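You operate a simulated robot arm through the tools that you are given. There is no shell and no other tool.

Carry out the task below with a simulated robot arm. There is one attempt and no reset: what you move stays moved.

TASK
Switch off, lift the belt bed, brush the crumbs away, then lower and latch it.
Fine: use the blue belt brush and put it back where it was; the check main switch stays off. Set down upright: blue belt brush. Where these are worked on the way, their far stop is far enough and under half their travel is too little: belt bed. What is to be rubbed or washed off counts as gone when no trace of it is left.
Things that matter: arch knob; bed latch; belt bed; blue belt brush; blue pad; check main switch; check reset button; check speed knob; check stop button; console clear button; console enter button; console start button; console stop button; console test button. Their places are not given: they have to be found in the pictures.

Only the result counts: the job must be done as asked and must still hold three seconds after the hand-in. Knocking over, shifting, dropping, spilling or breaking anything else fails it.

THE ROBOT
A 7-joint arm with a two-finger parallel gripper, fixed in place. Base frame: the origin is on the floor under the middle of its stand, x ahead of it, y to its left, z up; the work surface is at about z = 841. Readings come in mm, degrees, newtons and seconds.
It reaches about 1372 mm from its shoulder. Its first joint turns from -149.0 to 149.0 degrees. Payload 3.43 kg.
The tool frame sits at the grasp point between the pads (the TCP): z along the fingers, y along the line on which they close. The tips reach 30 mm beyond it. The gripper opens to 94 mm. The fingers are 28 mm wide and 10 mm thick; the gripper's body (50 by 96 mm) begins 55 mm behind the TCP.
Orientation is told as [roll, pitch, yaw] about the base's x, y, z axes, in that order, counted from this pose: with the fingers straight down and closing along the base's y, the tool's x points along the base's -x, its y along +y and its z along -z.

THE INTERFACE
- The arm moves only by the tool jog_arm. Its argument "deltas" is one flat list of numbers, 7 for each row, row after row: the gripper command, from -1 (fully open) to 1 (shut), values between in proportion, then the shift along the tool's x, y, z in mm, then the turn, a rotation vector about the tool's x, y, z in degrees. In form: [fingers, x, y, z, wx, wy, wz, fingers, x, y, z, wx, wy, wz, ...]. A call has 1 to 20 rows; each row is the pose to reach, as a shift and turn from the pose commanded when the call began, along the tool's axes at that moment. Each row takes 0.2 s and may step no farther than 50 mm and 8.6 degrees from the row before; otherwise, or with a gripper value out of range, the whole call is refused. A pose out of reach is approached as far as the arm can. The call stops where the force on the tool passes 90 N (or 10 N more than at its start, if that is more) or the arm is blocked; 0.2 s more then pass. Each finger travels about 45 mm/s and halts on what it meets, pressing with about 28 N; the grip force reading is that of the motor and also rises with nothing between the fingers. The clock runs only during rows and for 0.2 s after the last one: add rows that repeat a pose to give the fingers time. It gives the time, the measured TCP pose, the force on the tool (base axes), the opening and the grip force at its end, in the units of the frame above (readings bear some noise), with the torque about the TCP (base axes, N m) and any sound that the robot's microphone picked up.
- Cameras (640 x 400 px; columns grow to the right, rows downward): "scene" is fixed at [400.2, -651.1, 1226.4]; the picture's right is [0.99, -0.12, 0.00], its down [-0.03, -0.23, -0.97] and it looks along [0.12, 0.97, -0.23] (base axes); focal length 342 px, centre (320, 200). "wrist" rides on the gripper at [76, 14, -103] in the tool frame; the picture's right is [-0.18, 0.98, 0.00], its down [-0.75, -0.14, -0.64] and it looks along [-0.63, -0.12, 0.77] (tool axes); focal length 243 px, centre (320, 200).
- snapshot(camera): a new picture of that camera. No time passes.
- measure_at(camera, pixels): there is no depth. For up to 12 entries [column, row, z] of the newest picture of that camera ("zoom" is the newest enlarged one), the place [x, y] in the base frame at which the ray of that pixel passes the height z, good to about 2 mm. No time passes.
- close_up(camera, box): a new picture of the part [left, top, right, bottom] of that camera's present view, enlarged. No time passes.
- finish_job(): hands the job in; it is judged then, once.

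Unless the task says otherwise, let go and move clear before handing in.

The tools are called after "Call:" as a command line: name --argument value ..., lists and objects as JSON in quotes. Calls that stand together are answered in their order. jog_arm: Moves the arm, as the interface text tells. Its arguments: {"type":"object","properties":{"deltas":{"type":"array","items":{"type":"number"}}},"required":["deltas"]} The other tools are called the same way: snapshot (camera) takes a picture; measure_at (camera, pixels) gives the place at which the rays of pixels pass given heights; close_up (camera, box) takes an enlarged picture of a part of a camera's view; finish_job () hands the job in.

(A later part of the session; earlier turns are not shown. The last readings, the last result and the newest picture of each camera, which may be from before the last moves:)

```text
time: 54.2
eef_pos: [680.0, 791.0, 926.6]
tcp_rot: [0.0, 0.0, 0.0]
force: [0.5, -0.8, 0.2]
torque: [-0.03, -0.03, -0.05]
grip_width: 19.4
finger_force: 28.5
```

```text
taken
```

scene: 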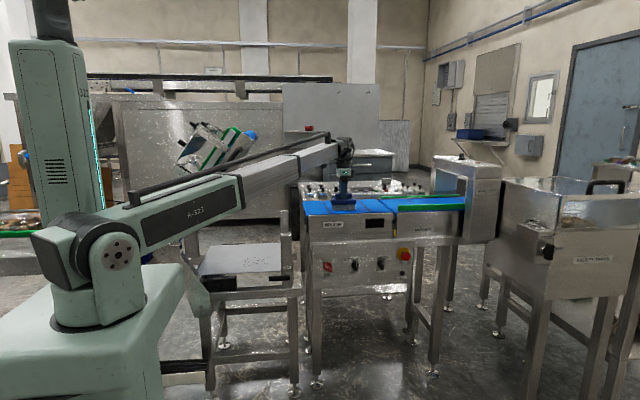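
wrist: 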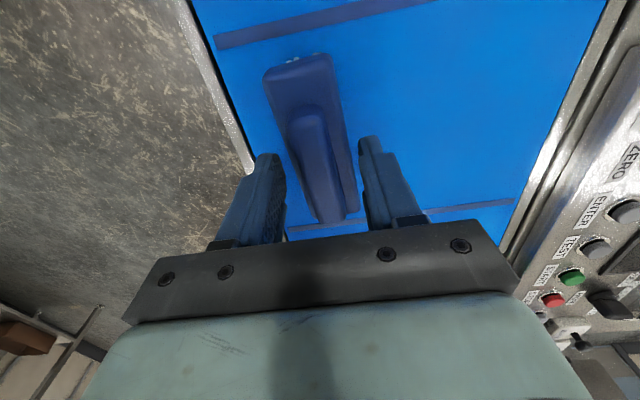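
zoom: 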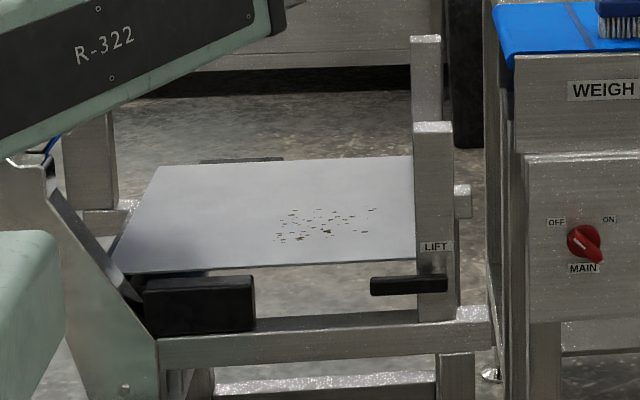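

The view confirms a straight telescoping boom, two posts at the tray's right end (front and rear), and an unobstructed tray. I'll measure the tray corners and crumb limits on the tray plane, and the post tops.

Call:
measure_at --camera "scene" --pixels '[[200, 274.8, 613], [281.1, 271.5, 613], [210.2, 246.2, 613], [280.3, 243.5, 613], [243.2, 266, 613], [270.1, 257.5, 613], [246.8, 257.5, 613], [256, 265, 613], [286, 236.5, 775], [284.1, 211, 775], [239.7, 145.5, 1130], [251, 133, 1175]]'

```text
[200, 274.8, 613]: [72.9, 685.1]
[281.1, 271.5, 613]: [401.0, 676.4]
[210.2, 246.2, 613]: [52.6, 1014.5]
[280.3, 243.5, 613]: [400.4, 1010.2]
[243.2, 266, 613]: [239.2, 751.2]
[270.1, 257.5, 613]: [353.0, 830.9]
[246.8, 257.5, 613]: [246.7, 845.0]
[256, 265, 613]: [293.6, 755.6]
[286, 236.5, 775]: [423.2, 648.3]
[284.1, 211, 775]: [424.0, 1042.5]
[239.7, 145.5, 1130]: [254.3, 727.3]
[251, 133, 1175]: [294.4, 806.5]
```

The tray spans x 60–401, y 680–1012 at z≈613, and the crumbs lie within x 239–353, y 751–845. I'll lift the brush, carry it left at a safe height to x≈440, which is between the two posts and clear of the raised bed, then start down.

Call:
jog_arm --deltas '[1, 0, 0, -20, 0, 0, 0, 1, 0, 0, -45, 0, 0, 0, 1, 40, 0, -50, 0, 0, 0, 1, 80, 0, -50, 0, 0, 0, 1, 120, 0, -50, 0, 0, 0, 1, 160, 0, -50, 0, 0, 0, 1, 200, 0, -50, 0, 0, 0, 1, 240, 0, -50, 0, 0, 0, 1, 240, 0, -10, 0, 0, 0, 1, 240, 0, 30, 0, 0, 0, 1, 240, 0, 70, 0, 0, 0, 1, 240, 0, 70, 0, 0, 0]'

Call:
snapshot --camera "wrist"

Call:
snapshot --camera "scene"

```text
time: 56.8
eef_pos: [438.6, 789.7, 855.3]
tcp_rot: [-0.1, 0.0, 0.0]
force: [-0.3, -0.2, -0.8]
torque: [-0.02, 0.02, 0.0]
grip_width: 19.3
finger_force: 27.9
```

```text
taken
```

wrist: 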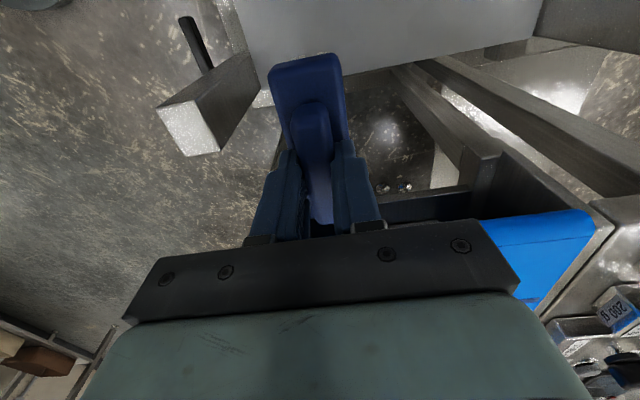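

```text
taken
```

scene: 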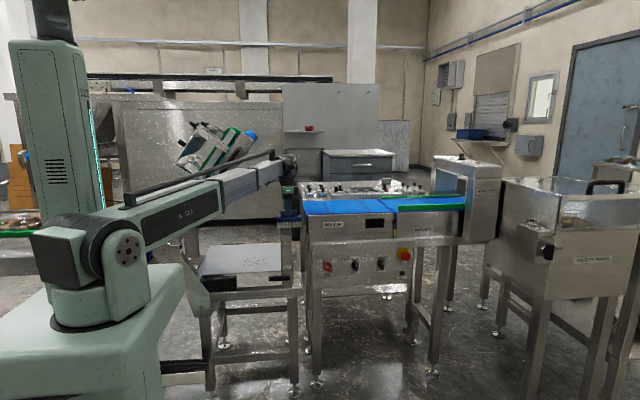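

The brush is at (439, 790, 855) between the posts with clear space below. I'll angle down and left to about 20 mm above tray level.

Call:
jog_arm --deltas '[1, 10, 0, 20, 0, 0, 0, 1, 20, 0, 50, 0, 0, 0, 1, 35, 0, 85, 0, 0, 0, 1, 52, 0, 115, 0, 0, 0, 1, 80, 0, 130, 0, 0, 0, 1, 100, 0, 130, 0, 0, 0, 1, 100, 0, 130, 0, 0, 0]'

Call:
snapshot --camera "wrist"

Call:
close_up --camera "scene" --box '[180, 110, 320, 290]'

```text
time: 58.4
eef_pos: [337.5, 791.4, 724.6]
tcp_rot: [0.0, 0.0, 0.0]
force: [0.6, -0.7, -0.9]
torque: [0.0, -0.05, 0.0]
grip_width: 19.3
finger_force: 28.1
```

```text
taken
```

wrist: 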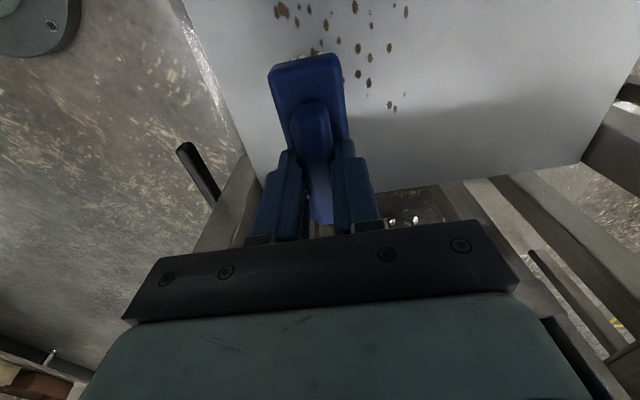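

```text
2.22 times, centred on (250, 200) of scene
```

zoom: 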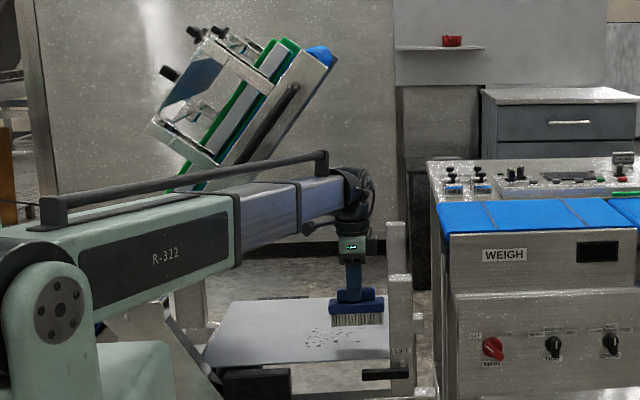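

The wrist view now shows crumbs ahead of the brush at (280,10) to (391,107). I'll locate them on the tray plane.

Call:
measure_at --camera "wrist" --pixels '[[280, 10, 613], [391, 107, 613], [369, 82, 613], [388, 47, 613], [406, 12, 613], [356, 6, 613], [315, 50, 613], [352, 48, 613], [327, 25, 613], [205, 75, 613], [585, 160, 613]]'

Call:
close_up --camera "wrist" --box '[220, 0, 440, 130]'

Call:
close_up --camera "scene" --box '[220, 230, 300, 280]'

```text
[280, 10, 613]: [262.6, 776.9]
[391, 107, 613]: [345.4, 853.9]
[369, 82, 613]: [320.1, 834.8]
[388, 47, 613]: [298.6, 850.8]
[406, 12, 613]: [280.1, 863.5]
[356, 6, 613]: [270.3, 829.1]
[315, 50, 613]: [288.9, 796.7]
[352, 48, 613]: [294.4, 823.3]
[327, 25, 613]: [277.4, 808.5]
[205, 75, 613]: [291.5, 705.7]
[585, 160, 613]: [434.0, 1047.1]
```

```text
2.91 times, centred on (330, 65) of wrist
```

zoom: 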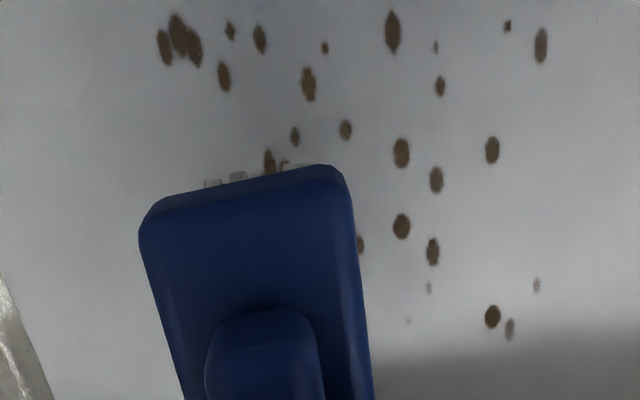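

```text
8.00 times, centred on (260, 255) of scene
```

zoom: 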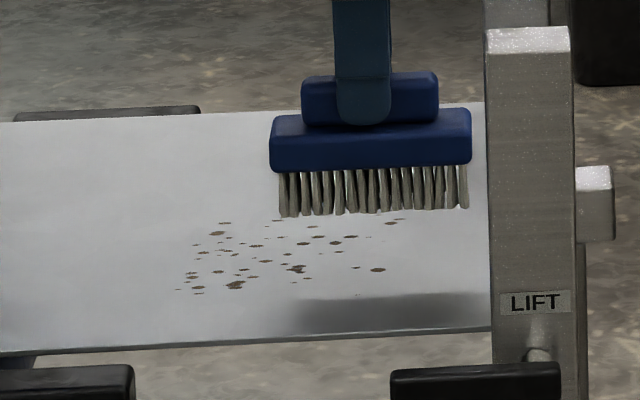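

Intersecting the wrist and scene rays puts the tray at z≈603, so the crumbs lie within x 235–352, y 770–870. I'll move to x≈312, y≈750 and descend in small steps until the bristles touch.

Call:
jog_arm --deltas '[1, 12, -20, 0, 0, 0, 0, 1, 25, -41, 0, 0, 0, 0, 1, 25, -41, 12, 0, 0, 0, 1, 25, -41, 24, 0, 0, 0, 1, 25, -41, 29, 0, 0, 0, 1, 25, -41, 32, 0, 0, 0]'

Call:
close_up --camera "scene" --box '[220, 230, 300, 280]'

```text
time: 59.8
eef_pos: [312.6, 749.8, 692.5]
tcp_rot: [0.0, 0.0, 0.0]
force: [0.3, -0.1, -0.3]
torque: [-0.02, 0.01, 0.0]
grip_width: 19.3
finger_force: 28.3
```

```text
8.00 times, centred on (260, 255) of scene
```

zoom: 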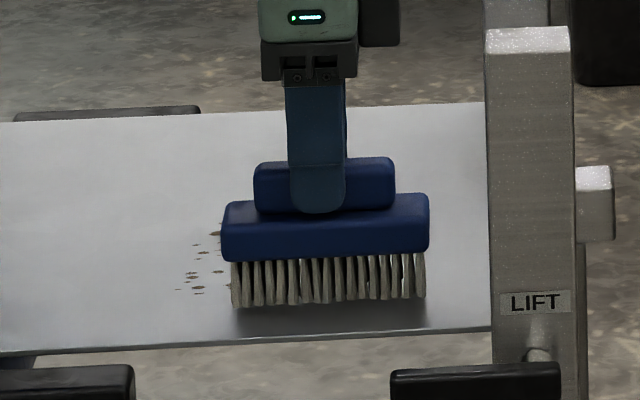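

There is no contact yet at z=692.5, but the shadow is right at the bristles. I'll continue down in 2 mm steps.

Call:
jog_arm --deltas '[1, 0, 0, 2, 0, 0, 0, 1, 0, 0, 4, 0, 0, 0, 1, 0, 0, 5, 0, 0, 0]'

```text
time: 60.6
eef_pos: [311.6, 749.6, 686.6]
tcp_rot: [0.0, 0.0, 0.0]
force: [0.1, 0.1, -0.4]
torque: [-0.01, -0.01, 0.05]
grip_width: 19.2
finger_force: 27.8
```

Call:
jog_arm --deltas '[1, 0, 0, 1.5, 0, 0, 0, 1, 0, 0, 3, 0, 0, 0, 1, 0, 0, 3, 0, 0, 0]'

Call:
close_up --camera "scene" --box '[220, 230, 300, 280]'

```text
time: 61.4
eef_pos: [311.3, 750.6, 685.8]
tcp_rot: [0.1, 0.0, 0.0]
force: [-0.9, 2.5, 22.8]
torque: [0.04, 0.05, 0.04]
grip_width: 19.5
finger_force: 27.8
```

```text
8.00 times, centred on (260, 255) of scene
```

zoom: 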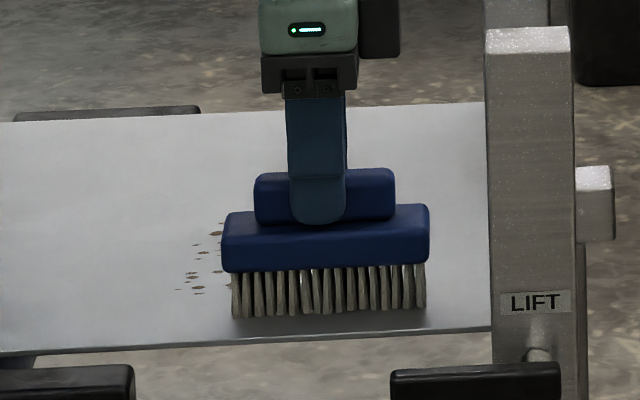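

The bristles now press with about 23 N at z≈685.8, so I'll ease up 1 mm and sweep in +y by 140 mm.

Call:
jog_arm --deltas '[1, 0, 0, -1, 0, 0, 0, 1, 0, 15, -1, 0, 0, 0, 1, 0, 30, -1, 0, 0, 0, 1, 0, 45, -1, 0, 0, 0, 1, 0, 60, -1, 0, 0, 0, 1, 0, 75, -1, 0, 0, 0, 1, 0, 90, -1, 0, 0, 0, 1, 0, 105, -1, 0, 0, 0, 1, 0, 120, -1, 0, 0, 0, 1, 0, 135, -1, 0, 0, 0]'

Call:
snapshot --camera "wrist"

Call:
close_up --camera "scene" --box '[200, 220, 300, 285]'

```text
time: 63.6
eef_pos: [312.5, 884.9, 686.9]
tcp_rot: [0.0, -0.1, 0.0]
force: [0.5, -2.1, 5.8]
torque: [-0.01, -0.14, 0.06]
grip_width: 19.2
finger_force: 28.3
```

```text
taken
```

wrist: 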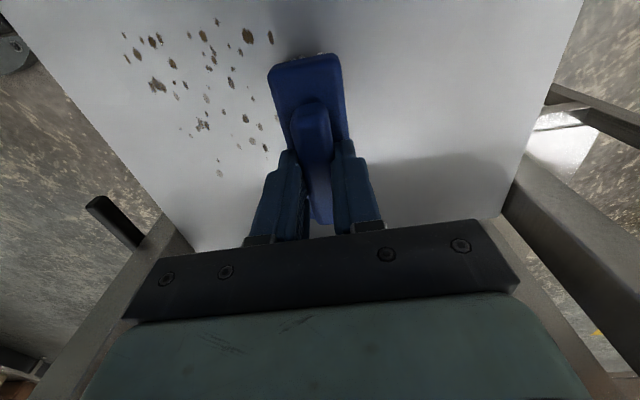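

```text
6.15 times, centred on (250, 252) of scene
```

zoom: 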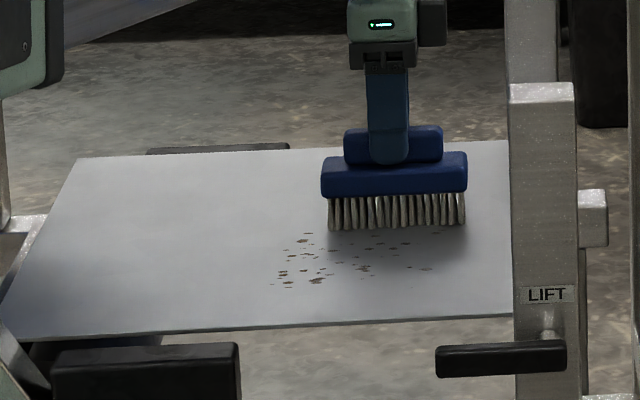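

The crumbs in the swept band have faded but not vanished, so it takes repeated strokes. I'll locate all the remaining crumbs from this view.

Call:
measure_at --camera "wrist" --pixels '[[125, 35, 602], [127, 57, 602], [158, 85, 602], [189, 35, 602], [248, 37, 602], [270, 38, 602], [262, 128, 602], [265, 148, 602], [220, 173, 602], [200, 125, 602], [218, 20, 602], [192, 134, 602]]'

Call:
close_up --camera "wrist" --box '[100, 0, 300, 190]'

```text
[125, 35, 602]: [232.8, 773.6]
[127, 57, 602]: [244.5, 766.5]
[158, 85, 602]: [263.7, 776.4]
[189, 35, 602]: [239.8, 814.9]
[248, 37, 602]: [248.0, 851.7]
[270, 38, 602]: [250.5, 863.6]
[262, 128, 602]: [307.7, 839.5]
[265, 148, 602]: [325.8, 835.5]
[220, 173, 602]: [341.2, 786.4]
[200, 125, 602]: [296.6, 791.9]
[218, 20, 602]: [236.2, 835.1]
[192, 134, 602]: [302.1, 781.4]
```

```text
2.11 times, centred on (200, 95) of wrist
```

zoom: 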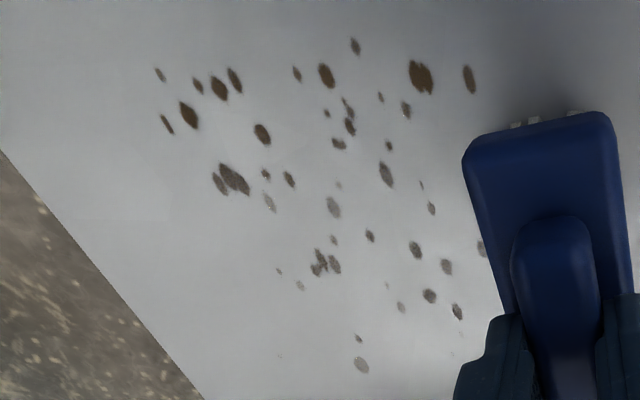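

The crumbs span x 232–350, y 766–864, and the contact is light at 6 N. I'll press about 1 mm more, sweep back at x=312, then forward at x=272.

Call:
jog_arm --deltas '[1, 0, -14, 1, 0, 0, 0, 1, 0, -28, 1, 0, 0, 0, 1, 0, -42, 1, 0, 0, 0, 1, 0, -56, 1, 0, 0, 0, 1, 0, -70, 1, 0, 0, 0, 1, 0, -84, 1, 0, 0, 0, 1, 0, -98, 1, 0, 0, 0, 1, 0, -112, 1, 0, 0, 0, 1, 0, -126, 1, 0, 0, 0, 1, 0, -138, 1, 0, 0, 0, 1, 40, -138, 1, 0, 0, 0, 1, 40, -124, 1, 0, 0, 0, 1, 40, -110, 1, 0, 0, 0, 1, 40, -95, 1, 0, 0, 0, 1, 40, -80, 1, 0, 0, 0, 1, 40, -65, 1, 0, 0, 0, 1, 40, -50, 1, 0, 0, 0, 1, 40, -35, 1, 0, 0, 0, 1, 40, -20, 1, 0, 0, 0, 1, 40, -5, 1, 0, 0, 0]'

Call:
snapshot --camera "wrist"

Call:
close_up --camera "scene" --box '[180, 110, 320, 290]'

```text
time: 67.8
eef_pos: [273.6, 879.7, 684.6]
tcp_rot: [0.0, 0.0, -0.1]
force: [-0.6, -0.3, -0.8]
torque: [0.02, 0.0, 0.01]
grip_width: 19.3
finger_force: 28.2
```

```text
taken
```

wrist: 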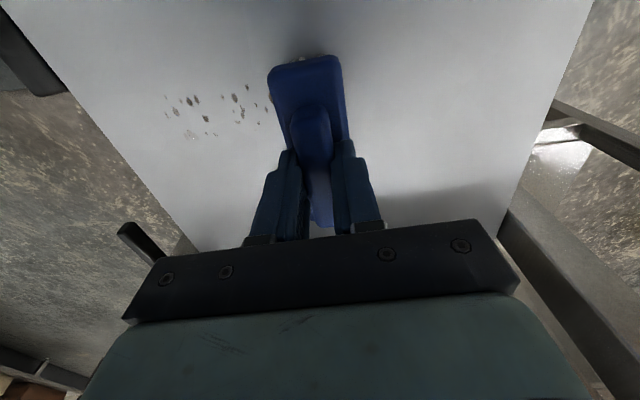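

```text
2.22 times, centred on (250, 200) of scene
```

zoom: 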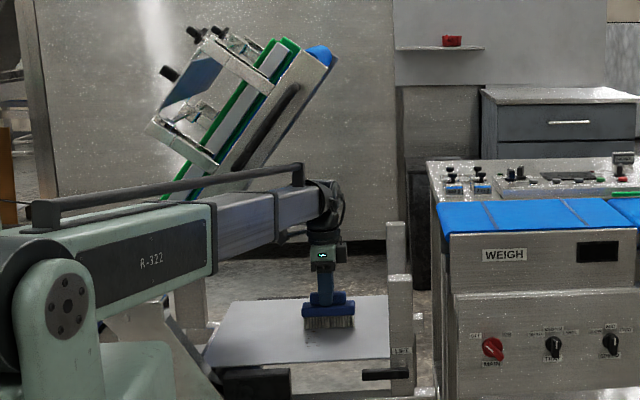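

Most crumbs are gone and only a faint cluster around (165–270, 85–135) remains, but the contact force is now near zero. I'll zoom on the remains and the brush to check the grip.

Call:
close_up --camera "wrist" --box '[140, 50, 340, 180]'

Call:
measure_at --camera "wrist" --pixels '[[167, 97, 602], [192, 101, 602], [205, 118, 602], [235, 98, 602], [243, 115, 602], [248, 87, 602], [188, 136, 602], [270, 103, 602], [210, 134, 602]]'

Call:
close_up --camera "scene" --box '[210, 220, 300, 280]'

```text
3.08 times, centred on (240, 115) of wrist
```

zoom: 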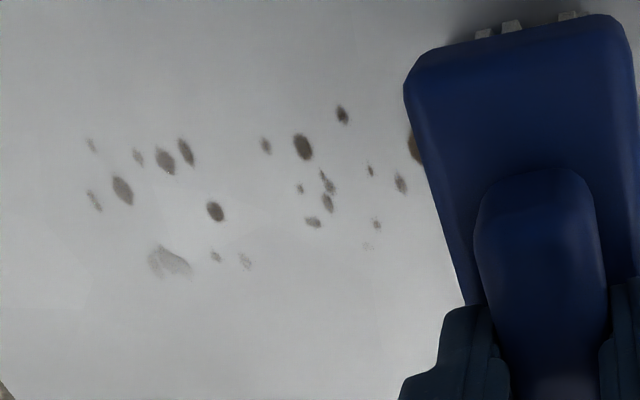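

```text
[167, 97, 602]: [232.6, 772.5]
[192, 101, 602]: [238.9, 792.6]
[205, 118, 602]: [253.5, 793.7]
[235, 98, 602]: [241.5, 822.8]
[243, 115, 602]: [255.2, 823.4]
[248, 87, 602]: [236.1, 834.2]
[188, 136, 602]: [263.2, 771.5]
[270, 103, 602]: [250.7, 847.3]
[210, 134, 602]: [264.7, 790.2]
```

```text
6.67 times, centred on (255, 250) of scene
```

zoom: 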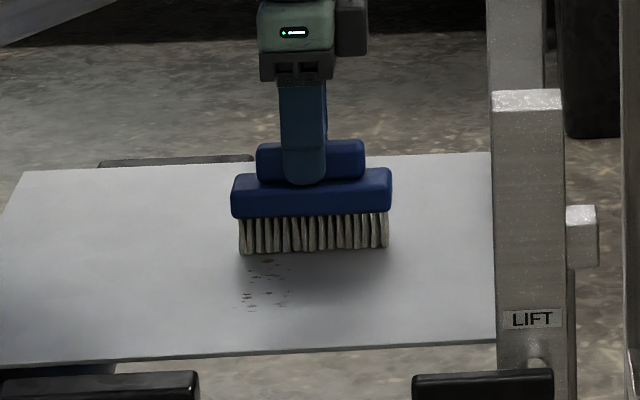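

Only crumbs in x 232–265, y 771–850 remain. I'll shift the brush left to about x=262 and lower it in small steps to regain contact before stroking back.

Call:
jog_arm --deltas '[1, 10, 0, 1, 0, 0, 0, 1, 10, 0, 2, 0, 0, 0, 1, 10, 0, 2, 0, 0, 0]'

```text
time: 68.6
eef_pos: [263.7, 880.6, 683.5]
tcp_rot: [0.1, 0.0, 0.0]
force: [3.5, 0.4, 13.2]
torque: [0.02, 0.23, 0.0]
grip_width: 19.3
finger_force: 27.7
```

Contact is restored at 13 N. I'll sweep back and forward over the remaining band.

Call:
jog_arm --deltas '[1, 0, -15, 0, 0, 0, 0, 1, 0, -30, 0, 0, 0, 0, 1, 0, -45, 0, 0, 0, 0, 1, 0, -60, 0, 0, 0, 0, 1, 0, -75, 0, 0, 0, 0, 1, 0, -90, 0, 0, 0, 0, 1, 0, -105, 0, 0, 0, 0, 1, 0, -120, 0, 0, 0, 0, 1, 0, -135, 0, 0, 0, 0, 1, 0, -135, 0.5, 0, 0, 0, 1, 0, -120, 0.5, 0, 0, 0, 1, 0, -105, 0.5, 0, 0, 0, 1, 0, -90, 0.5, 0, 0, 0, 1, 0, -75, 0.5, 0, 0, 0, 1, 0, -60, 0.5, 0, 0, 0, 1, 0, -45, 0.5, 0, 0, 0, 1, 0, -30, 0.5, 0, 0, 0, 1, 0, -15, 0.5, 0, 0, 0, 1, 0, 0, 0.5, 0, 0, 0]'

Call:
snapshot --camera "wrist"

Call:
close_up --camera "wrist" --box '[120, 20, 340, 180]'

Call:
close_up --camera "scene" --box '[210, 220, 300, 280]'

```text
time: 72.6
eef_pos: [262.7, 878.1, 684.3]
tcp_rot: [0.0, 0.0, -0.1]
force: [-0.8, -1.5, 5.6]
torque: [-0.06, 0.1, 0.05]
grip_width: 19.1
finger_force: 27.9
```

```text
taken
```

wrist: 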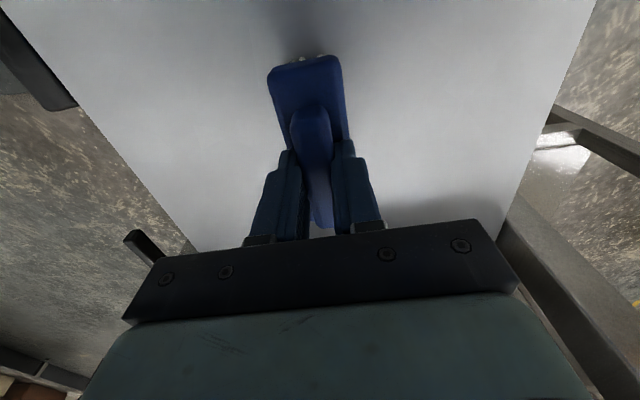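

```text
2.50 times, centred on (230, 100) of wrist
```

zoom: 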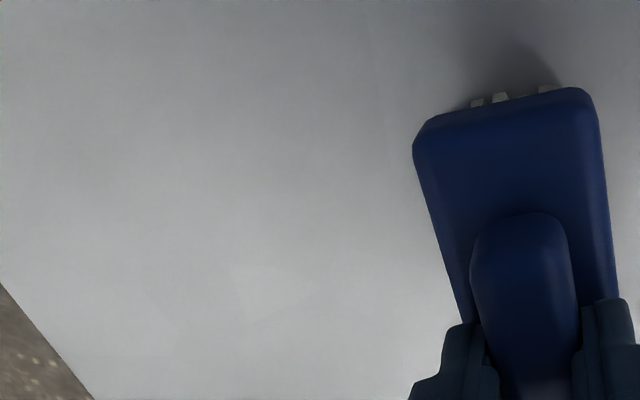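

```text
6.67 times, centred on (255, 250) of scene
```

zoom: 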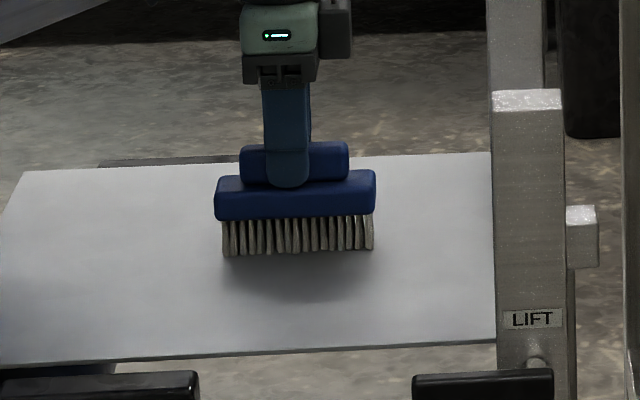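

No crumbs are visible in either view now. To be thorough about faint traces on the right side, I'll do an extra back stroke at x≈315 and a forward stroke at x≈285.

Call:
jog_arm --deltas '[1, -30, 8, 0.3, 0, 0, 0, 1, -54, 8, 0.3, 0, 0, 0, 1, -54, -10, 0.3, 0, 0, 0, 1, -54, -28, 0.3, 0, 0, 0, 1, -54, -46, 0.3, 0, 0, 0, 1, -54, -64, 0.3, 0, 0, 0, 1, -54, -82, 0.3, 0, 0, 0, 1, -54, -100, 0.3, 0, 0, 0, 1, -54, -118, 0.3, 0, 0, 0, 1, -54, -136, 0.3, 0, 0, 0, 1, -22, -136, 0.5, 0, 0, 0, 1, -22, -118, 0.5, 0, 0, 0, 1, -22, -100, 0.5, 0, 0, 0, 1, -22, -82, 0.5, 0, 0, 0, 1, -22, -64, 0.5, 0, 0, 0, 1, -22, -46, 0.5, 0, 0, 0, 1, -22, -28, 0.5, 0, 0, 0, 1, -22, -10, 0.5, 0, 0, 0, 1, -22, 8, 0.5, 0, 0, 0]'

Call:
close_up --camera "wrist" --box '[60, 0, 340, 200]'

Call:
close_up --camera "scene" --box '[210, 220, 300, 280]'

```text
time: 76.6
eef_pos: [286.1, 887.4, 684.0]
tcp_rot: [0.0, -0.1, 0.1]
force: [1.3, -6.1, 21.3]
torque: [-0.28, 0.03, 0.03]
grip_width: 19.1
finger_force: 27.5
```

```text
2.00 times, centred on (200, 100) of wrist
```

zoom: 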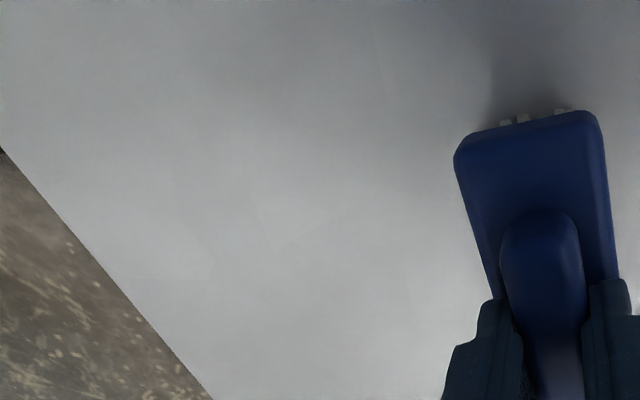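

```text
6.67 times, centred on (255, 250) of scene
```

zoom: 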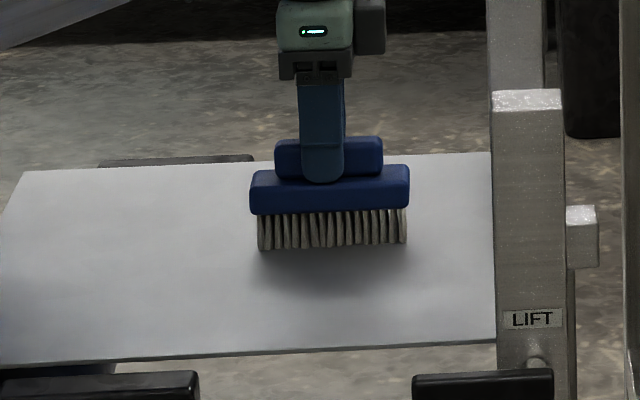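

The tray looks clean. I'll lift the brush 40 mm, return to (338, 790) and inspect the whole area once more.

Call:
jog_arm --deltas '[1, 0, 0, -20, 0, 0, 0, 1, 0, 0, -40, 0, 0, 0, 1, -15, -30, -40, 0, 0, 0, 1, -30, -60, -40, 0, 0, 0, 1, -52, -97, -40, 0, 0, 0, 1, -52, -97, -40, 0, 0, 0]'

Call:
snapshot --camera "wrist"

Call:
close_up --camera "wrist" --box '[180, 0, 460, 150]'

Call:
close_up --camera "scene" --box '[200, 220, 300, 280]'

```text
time: 78.0
eef_pos: [338.7, 791.3, 724.9]
tcp_rot: [0.0, 0.0, 0.0]
force: [-0.2, 0.5, -1.5]
torque: [0.0, 0.06, -0.02]
grip_width: 19.2
finger_force: 27.9
```

```text
taken
```

wrist: 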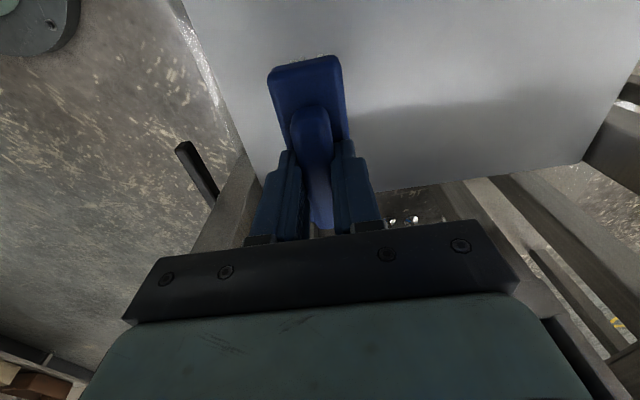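

```text
2.29 times, centred on (320, 75) of wrist
```

zoom: 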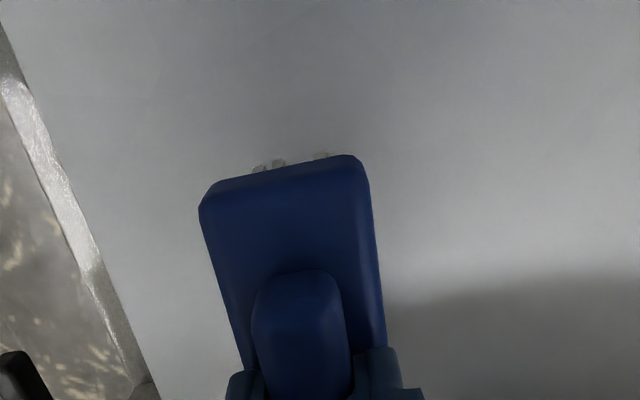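

```text
6.40 times, centred on (250, 250) of scene
```

zoom: 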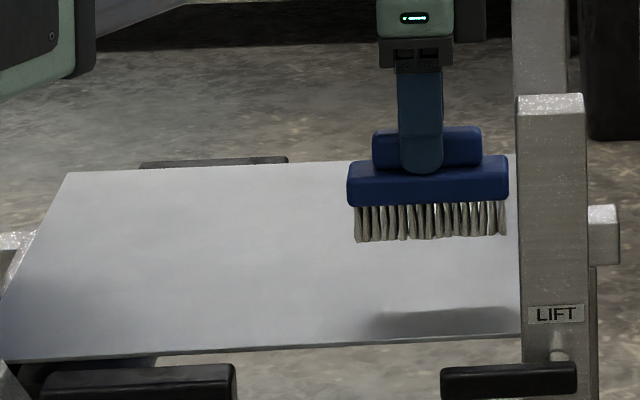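

The tray is spotless in both views and the brush sits in the grip as before. I'll retrace the path: right, up between the posts, then over to the brush's original spot, 40 mm above it.

Call:
jog_arm --deltas '[1, -20, 0, 0, 0, 0, 0, 1, -48, 0, -15, 0, 0, 0, 1, -65, 0, -45, 0, 0, 0, 1, -80, 0, -80, 0, 0, 0, 1, -90, 0, -110, 0, 0, 0, 1, -100, 0, -130, 0, 0, 0, 1, -100, 0, -170, 0, 0, 0, 1, -100, 0, -210, 0, 0, 0, 1, -101, 0, -253, 0, 0, 0, 1, -141, 0, -253, 0, 0, 0, 1, -181, 0, -253, 0, 0, 0, 1, -221, 0, -253, 0, 0, 0, 1, -261, 0, -253, 0, 0, 0, 1, -301, 0, -253, 0, 0, 0, 1, -341, 0, -253, 0, 0, 0, 1, -341, 0, -228, 0, 0, 0, 1, -341, 0, -228, 0, 0, 0]'

Call:
snapshot --camera "wrist"

Call:
close_up --camera "scene" --box '[310, 160, 390, 220]'

```text
time: 81.6
eef_pos: [676.7, 789.6, 943.6]
tcp_rot: [0.1, 0.0, 0.0]
force: [-0.2, 0.5, -1.2]
torque: [0.01, 0.04, 0.01]
grip_width: 19.3
finger_force: 28.0
```

```text
taken
```

wrist: 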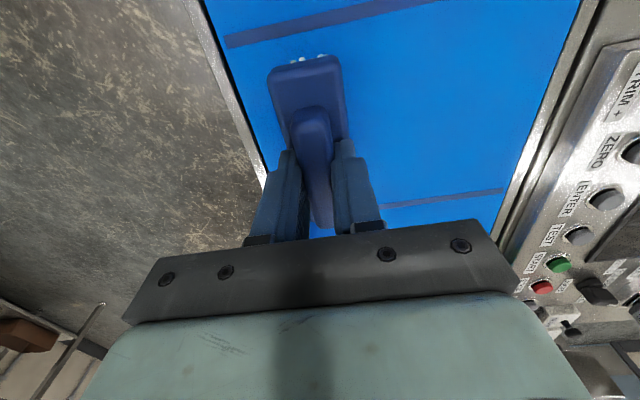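

```text
6.67 times, centred on (350, 190) of scene
```

zoom: 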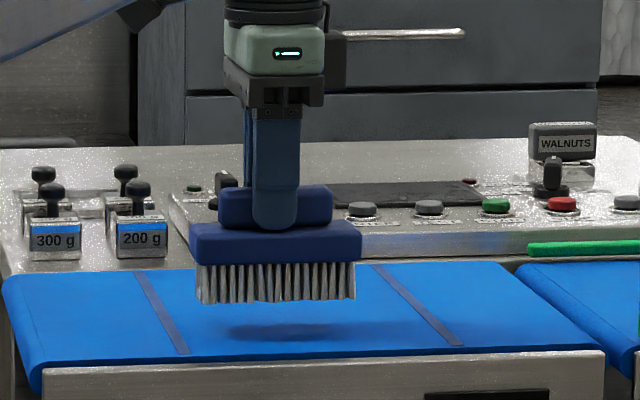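

The brush hangs above its spot, but the reading of z=943.6 is a few millimetres off what I expect from my commanded path. I'll hold for a moment and read again.

Call:
jog_arm --deltas '[1, 0, 0, 0, 0, 0, 0, 1, 0, 0, 0, 0, 0, 0]'

Call:
close_up --camera "wrist" --box '[200, 10, 440, 200]'

```text
time: 82.2
eef_pos: [676.3, 790.4, 945.0]
tcp_rot: [0.0, 0.0, 0.0]
force: [0.7, -0.7, -1.8]
torque: [0.03, -0.04, 0.0]
grip_width: 19.2
finger_force: 27.9
```

```text
2.11 times, centred on (320, 105) of wrist
```

zoom: 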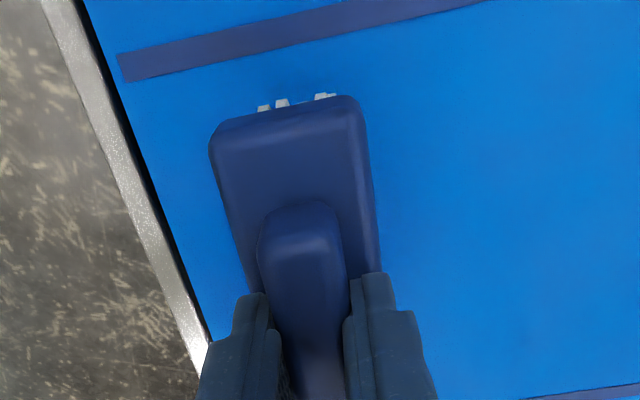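

The reading is steady at (676.3, 790.4, 945), so I need 3 mm more in x to match the original grasp pose. I'll correct that and lower to just above the original height.

Call:
jog_arm --deltas '[1, -3, 0.6, 5, 0, 0, 0, 1, -3, 0.6, 12, 0, 0, 0, 1, -3, 0.6, 16, 0, 0, 0, 1, -3, 0.6, 18, 0, 0, 0, 1, -3, 0.6, 18, 0, 0, 0]'

Call:
close_up --camera "scene" --box '[310, 160, 390, 220]'

```text
time: 83.4
eef_pos: [679.8, 791.3, 929.9]
tcp_rot: [0.1, -0.1, 0.1]
force: [0.9, -0.2, -0.6]
torque: [0.02, -0.01, -0.01]
grip_width: 19.0
finger_force: 28.2
```

```text
6.67 times, centred on (350, 190) of scene
```

zoom: 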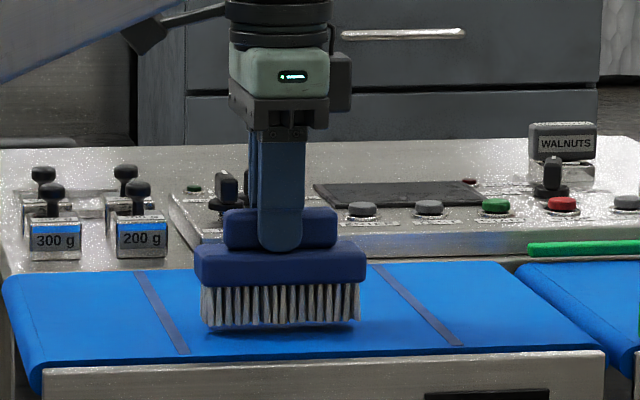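

Compared with the original picture (block columns 190–363, bristle bottom at row 337), the brush is now about 2.5 mm right and 7 mm high, so it crept slightly in the grip. I'll shift back 2.7 mm and lower in small steps.

Call:
jog_arm --deltas '[1, 2.7, 0, 2, 0, 0, 0, 1, 2.7, 0, 4, 0, 0, 0, 1, 2.7, 0, 5.5, 0, 0, 0, 1, 2.7, 0, 5.5, 0, 0, 0]'

Call:
close_up --camera "scene" --box '[310, 160, 390, 220]'

```text
time: 84.4
eef_pos: [677.0, 790.4, 925.4]
tcp_rot: [0.0, 0.0, 0.0]
force: [0.0, 0.3, -1.5]
torque: [0.0, 0.0, -0.02]
grip_width: 19.2
finger_force: 28.2
```

```text
6.67 times, centred on (350, 190) of scene
```

zoom: 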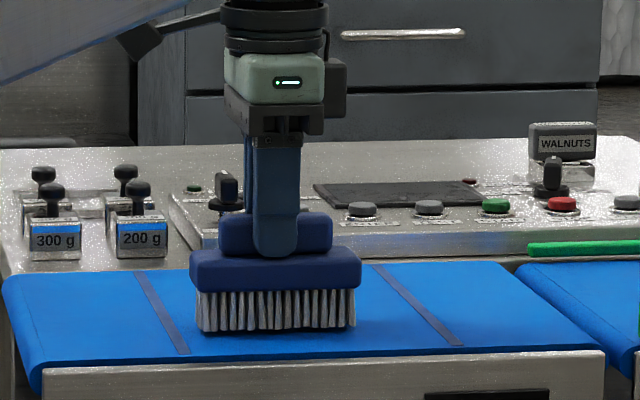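

The brush is aligned within half a millimetre (block 189–362) and about 3 mm above the belt. I'll lower gently until it touches.

Call:
jog_arm --deltas '[1, -0.5, 0, 1, 0, 0, 0, 1, -0.5, 0, 2, 0, 0, 0, 1, -0.5, 0, 2.5, 0, 0, 0]'

Call:
close_up --camera "scene" --box '[310, 160, 390, 220]'

```text
time: 85.2
eef_pos: [679.0, 791.2, 924.2]
tcp_rot: [-0.1, 0.0, 0.0]
force: [0.2, 0.7, -0.8]
torque: [0.02, 0.0, -0.04]
grip_width: 19.2
finger_force: 27.4
```

```text
6.67 times, centred on (350, 190) of scene
```

zoom: 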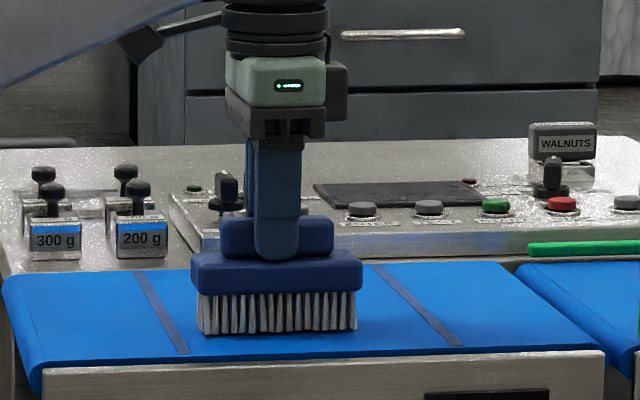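

The block now reads 191–363 and the bristle bottom is at row 335, about 1 mm to go. I'll lower a bit more.

Call:
jog_arm --deltas '[1, 0.3, 0, 1, 0, 0, 0, 1, 0.3, 0, 1.8, 0, 0, 0, 1, 0.3, 0, 1.8, 0, 0, 0]'

Call:
close_up --camera "scene" --box '[310, 160, 390, 220]'

```text
time: 86.0
eef_pos: [678.4, 792.1, 922.0]
tcp_rot: [0.0, 0.0, 0.0]
force: [-0.8, 0.4, 1.6]
torque: [0.03, -0.01, 0.03]
grip_width: 19.3
finger_force: 28.1
```

```text
6.67 times, centred on (350, 190) of scene
```

zoom: 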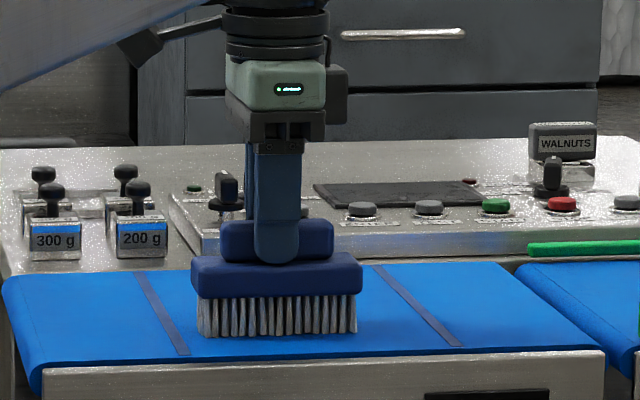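

Contact is just made (force rose to +1.6 N) and the picture matches the original, with the block at 191–363 and its bottom at row 337. I'll open the fingers and lift straight up.

Call:
jog_arm --deltas '[0.5, 0, 0, 0, 0, 0, 0, 0.2, 0, 0, 0, 0, 0, 0, 0, 0, 0, 0, 0, 0, 0, 0, 0, 0, 0, 0, 0, 0, 0, 0, 0, -20, 0, 0, 0, 0, 0, 0, -50, 0, 0, 0, 0, 0, 0, -95, 0, 0, 0]'

Call:
close_up --camera "scene" --box '[310, 160, 390, 220]'

Call:
snapshot --camera "wrist"

```text
time: 87.6
eef_pos: [676.3, 791.5, 1016.0]
tcp_rot: [-0.1, 0.0, 0.0]
force: [0.8, 0.1, -0.9]
torque: [-0.01, 0.02, 0.0]
grip_width: 47.1
finger_force: 0.1
```

```text
6.67 times, centred on (350, 190) of scene
```

zoom: 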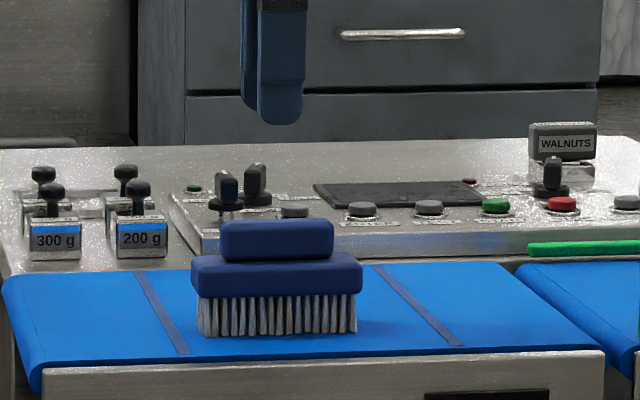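

```text
taken
```

wrist: 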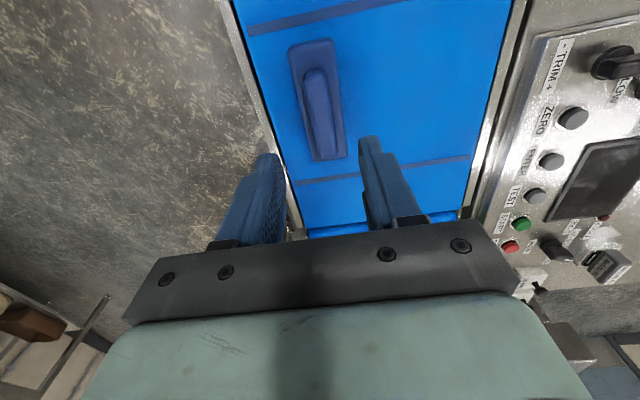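

The brush stands upright exactly where it was. Next I'll go back to the raised handle to lower the bed, first retracing the route to (457, 603, 1173).

Call:
jog_arm --deltas '[0, 27, -23, -25, 0, 0, 0, 0, 54, -46, -45, 0, 0, 0, 0, 82, -70, -65, 0, 0, 0, 0, 109, -94, -85, 0, 0, 0, 0, 137, -117, -105, 0, 0, 0, 0, 164, -141, -125, 0, 0, 0, 0, 190, -164, -141, 0, 0, 0, 0, 215, -186, -157, 0, 0, 0, 0, 215, -186, -157, 0, 0, 0]'

Call:
close_up --camera "scene" --box '[140, 100, 320, 300]'

Call:
snapshot --camera "wrist"

```text
time: 89.6
eef_pos: [465.6, 609.9, 1160.7]
tcp_rot: [0.7, -0.5, 0.1]
force: [0.2, -0.1, 1.2]
torque: [0.01, -0.03, -0.01]
grip_width: 47.1
finger_force: 0.1
out of reach, approached as far as the arm can: row 8, 9
```

```text
2.00 times, centred on (230, 200) of scene
```

zoom: 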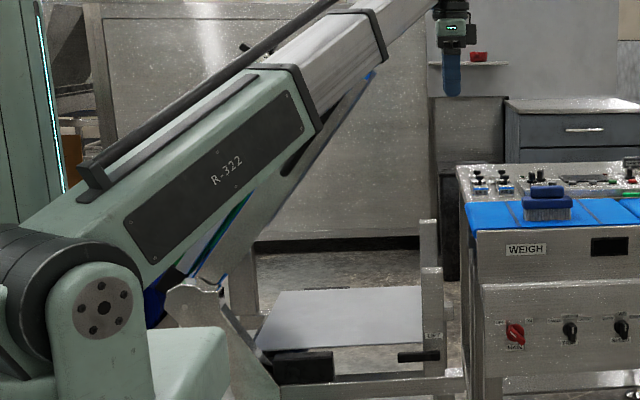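

```text
taken
```

wrist: 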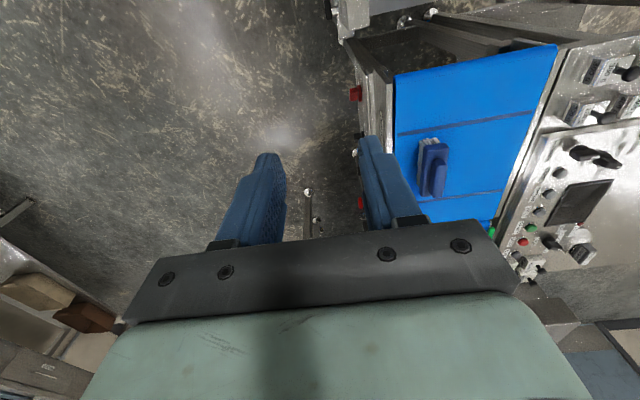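

The brush is visible upright at (433,165) and the arm is clear. I'll move left to in front of the raised handle while rolling the fingers partway toward +y.

Call:
jog_arm --deltas '[0, 34, -10, -1, -5, 0, 0, 0, 68, -20, -3, -10, 0, 0, 0, 101, -30, -4, -15, 0, 0, 0, 135, -40, -6, -20, 0, 0, 0, 169, -50, -7, -25, 0, 0, 0, 202, -60, -9, -30, 0, 0, 0, 236, -70, -10, -35, 0, 0, 0, 236, -70, -10, -35, 0, 0]'

Call:
snapshot --camera "wrist"

Call:
snapshot --camera "scene"

```text
time: 91.4
eef_pos: [231.3, 539.3, 1171.5]
tcp_rot: [35.1, 0.0, 0.1]
force: [-0.3, 0.5, 0.3]
torque: [-0.01, 0.0, -0.01]
grip_width: 47.1
finger_force: 0.0
```

```text
taken
```

wrist: 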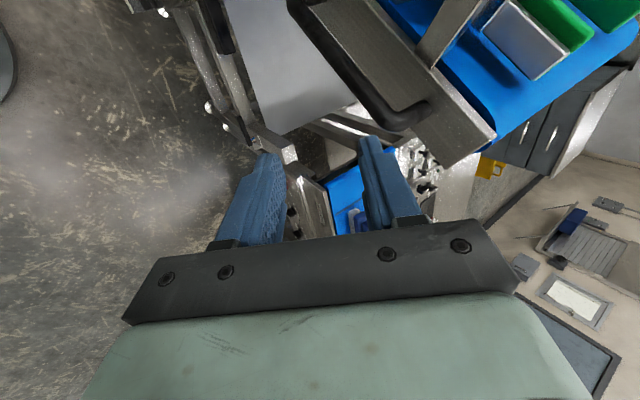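

```text
taken
```

scene: 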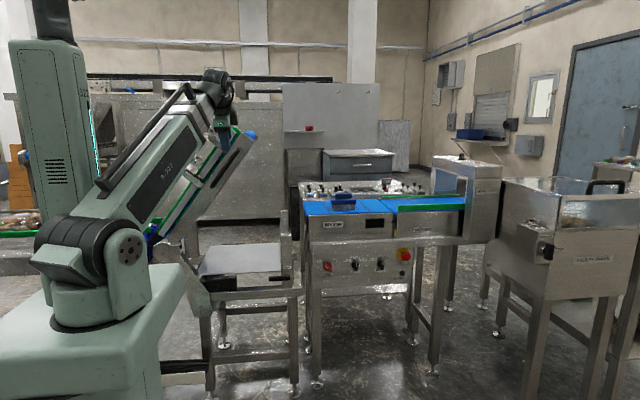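

The raised handle is visible in the wrist view, from about (320,30) to its bend near (395,122). I'll zoom both cameras to triangulate it.

Call:
close_up --camera "wrist" --box '[270, 0, 470, 160]'

Call:
close_up --camera "scene" --box '[190, 90, 290, 190]'

```text
2.50 times, centred on (370, 80) of wrist
```

zoom: 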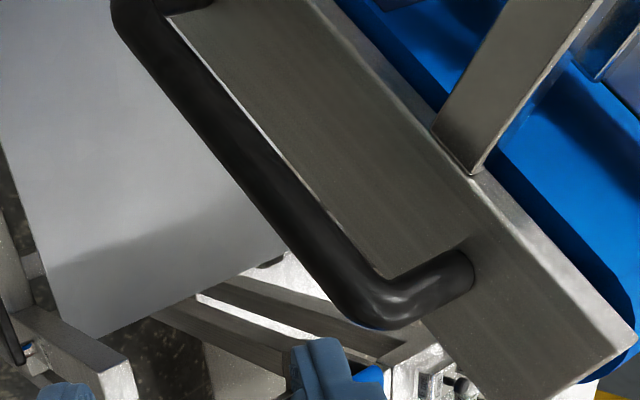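

```text
4.00 times, centred on (240, 140) of scene
```

zoom: 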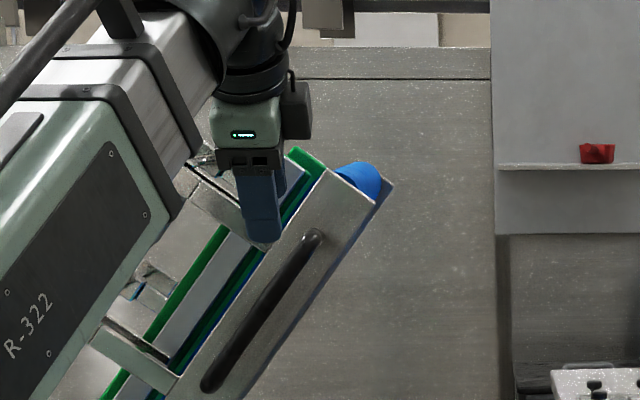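

From the scene view the bar runs from about (158, 987) to (261, 1115) at y≈649, sloping 51°. I'll check this against the wrist view.

Call:
measure_at --camera "wrist" --pixels '[[378, 108, 1095], [378, 108, 1105], [378, 108, 1115], [340, 62, 1040], [340, 62, 1050], [340, 62, 1060], [302, 16, 990], [302, 16, 1000], [302, 16, 1010]]'

Call:
measure_at --camera "scene" --pixels '[[238.75, 150, 1100], [238.75, 150, 1115], [212.5, 185, 980], [212.5, 185, 987], [212.5, 185, 995], [225.6, 167.5, 1051]]'

```text
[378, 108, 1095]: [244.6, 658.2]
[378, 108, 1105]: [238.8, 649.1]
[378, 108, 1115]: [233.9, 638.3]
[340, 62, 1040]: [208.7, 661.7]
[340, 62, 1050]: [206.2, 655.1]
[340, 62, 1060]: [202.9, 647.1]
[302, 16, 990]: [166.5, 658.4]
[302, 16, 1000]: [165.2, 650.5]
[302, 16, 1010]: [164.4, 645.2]
```

```text
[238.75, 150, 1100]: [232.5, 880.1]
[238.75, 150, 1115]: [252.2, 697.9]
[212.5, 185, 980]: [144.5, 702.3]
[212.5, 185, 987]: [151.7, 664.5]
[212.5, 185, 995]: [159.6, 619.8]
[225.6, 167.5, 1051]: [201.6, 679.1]
```

Both views agree that the bar passes (205, 652, 1054) with a slope of about 51.5°. I'll pitch the gripper to match the bar while moving toward a pre-grasp in front of it.

Call:
jog_arm --deltas '[0, 7.1, 0.2, 7.1, 0, -6.03, -4.23, 0, 14.3, 0.5, 14.3, 0, -12.06, -8.46, 0, 21.4, 0.7, 21.4, 0, -18.09, -12.69, 0, 28.6, 0.9, 28.6, 0, -24.11, -16.91, 0.234, 35.7, 1.1, 35.7, 0, -30.14, -21.14, 0.234, 42.9, 1.4, 42.9, 0, -36.17, -25.37, 0.234, 50, 1.6, 50, 0, -42.2, -29.6, 0.234, 50, 1.6, 50, 0, -42.2, -29.6]'

Call:
snapshot --camera "wrist"

Call:
close_up --camera "scene" --box '[170, 80, 290, 200]'

```text
time: 93.2
eef_pos: [181.3, 569.7, 1132.2]
tcp_rot: [35.0, -51.6, 0.1]
force: [-0.3, 0.4, 0.2]
torque: [0.02, -0.04, -0.01]
grip_width: 35.6
finger_force: 0.0
```

```text
taken
```

wrist: 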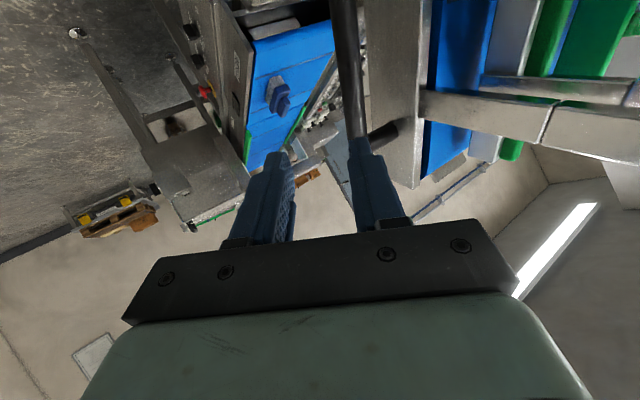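

```text
3.33 times, centred on (230, 140) of scene
```

zoom: 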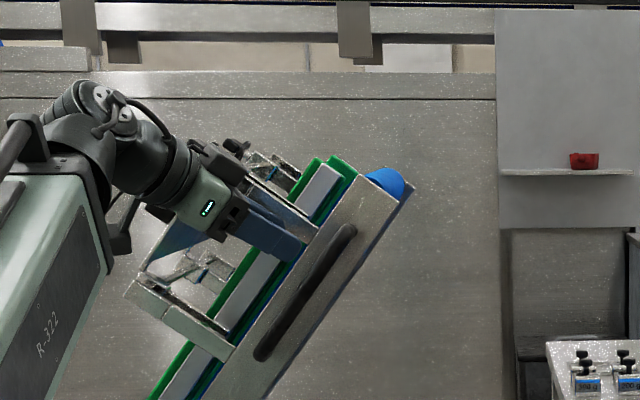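

The fingers now point perpendicular to the bar, which sits about 29 mm to one side and 102 mm ahead. I'll centre on it and advance partway, keeping the 36 mm opening.

Call:
jog_arm --deltas '[0.234, 8, 10, 5, 0, 0, 0, 0.234, 16, 20, 15, 0, 0, 0, 0.234, 25, 29, 30, 0, 0, 0, 0.234, 25, 29, 40, 0, 0, 0, 0.234, 25, 29, 40, 0, 0, 0]'

Call:
snapshot --camera "wrist"

Call:
close_up --camera "wrist" --box '[230, 40, 410, 200]'

Call:
close_up --camera "scene" --box '[170, 80, 290, 200]'

```text
time: 94.4
eef_pos: [180.1, 618.1, 1101.7]
tcp_rot: [34.9, -51.5, 0.2]
force: [-0.1, -0.7, -0.3]
torque: [0.01, -0.03, 0.01]
grip_width: 36.2
finger_force: 0.2
```

```text
taken
```

wrist: 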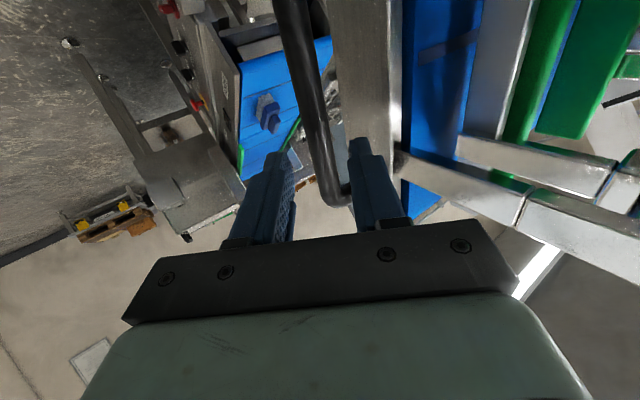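

```text
2.50 times, centred on (320, 120) of wrist
```

zoom: 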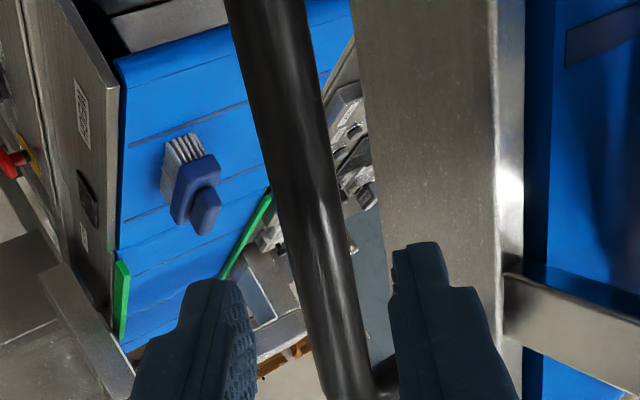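

```text
3.33 times, centred on (230, 140) of scene
```

zoom: 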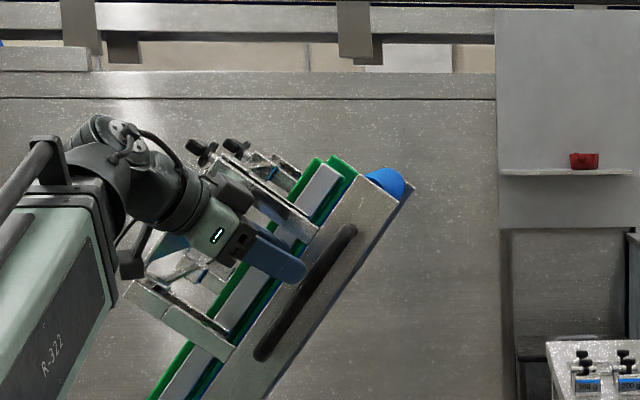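

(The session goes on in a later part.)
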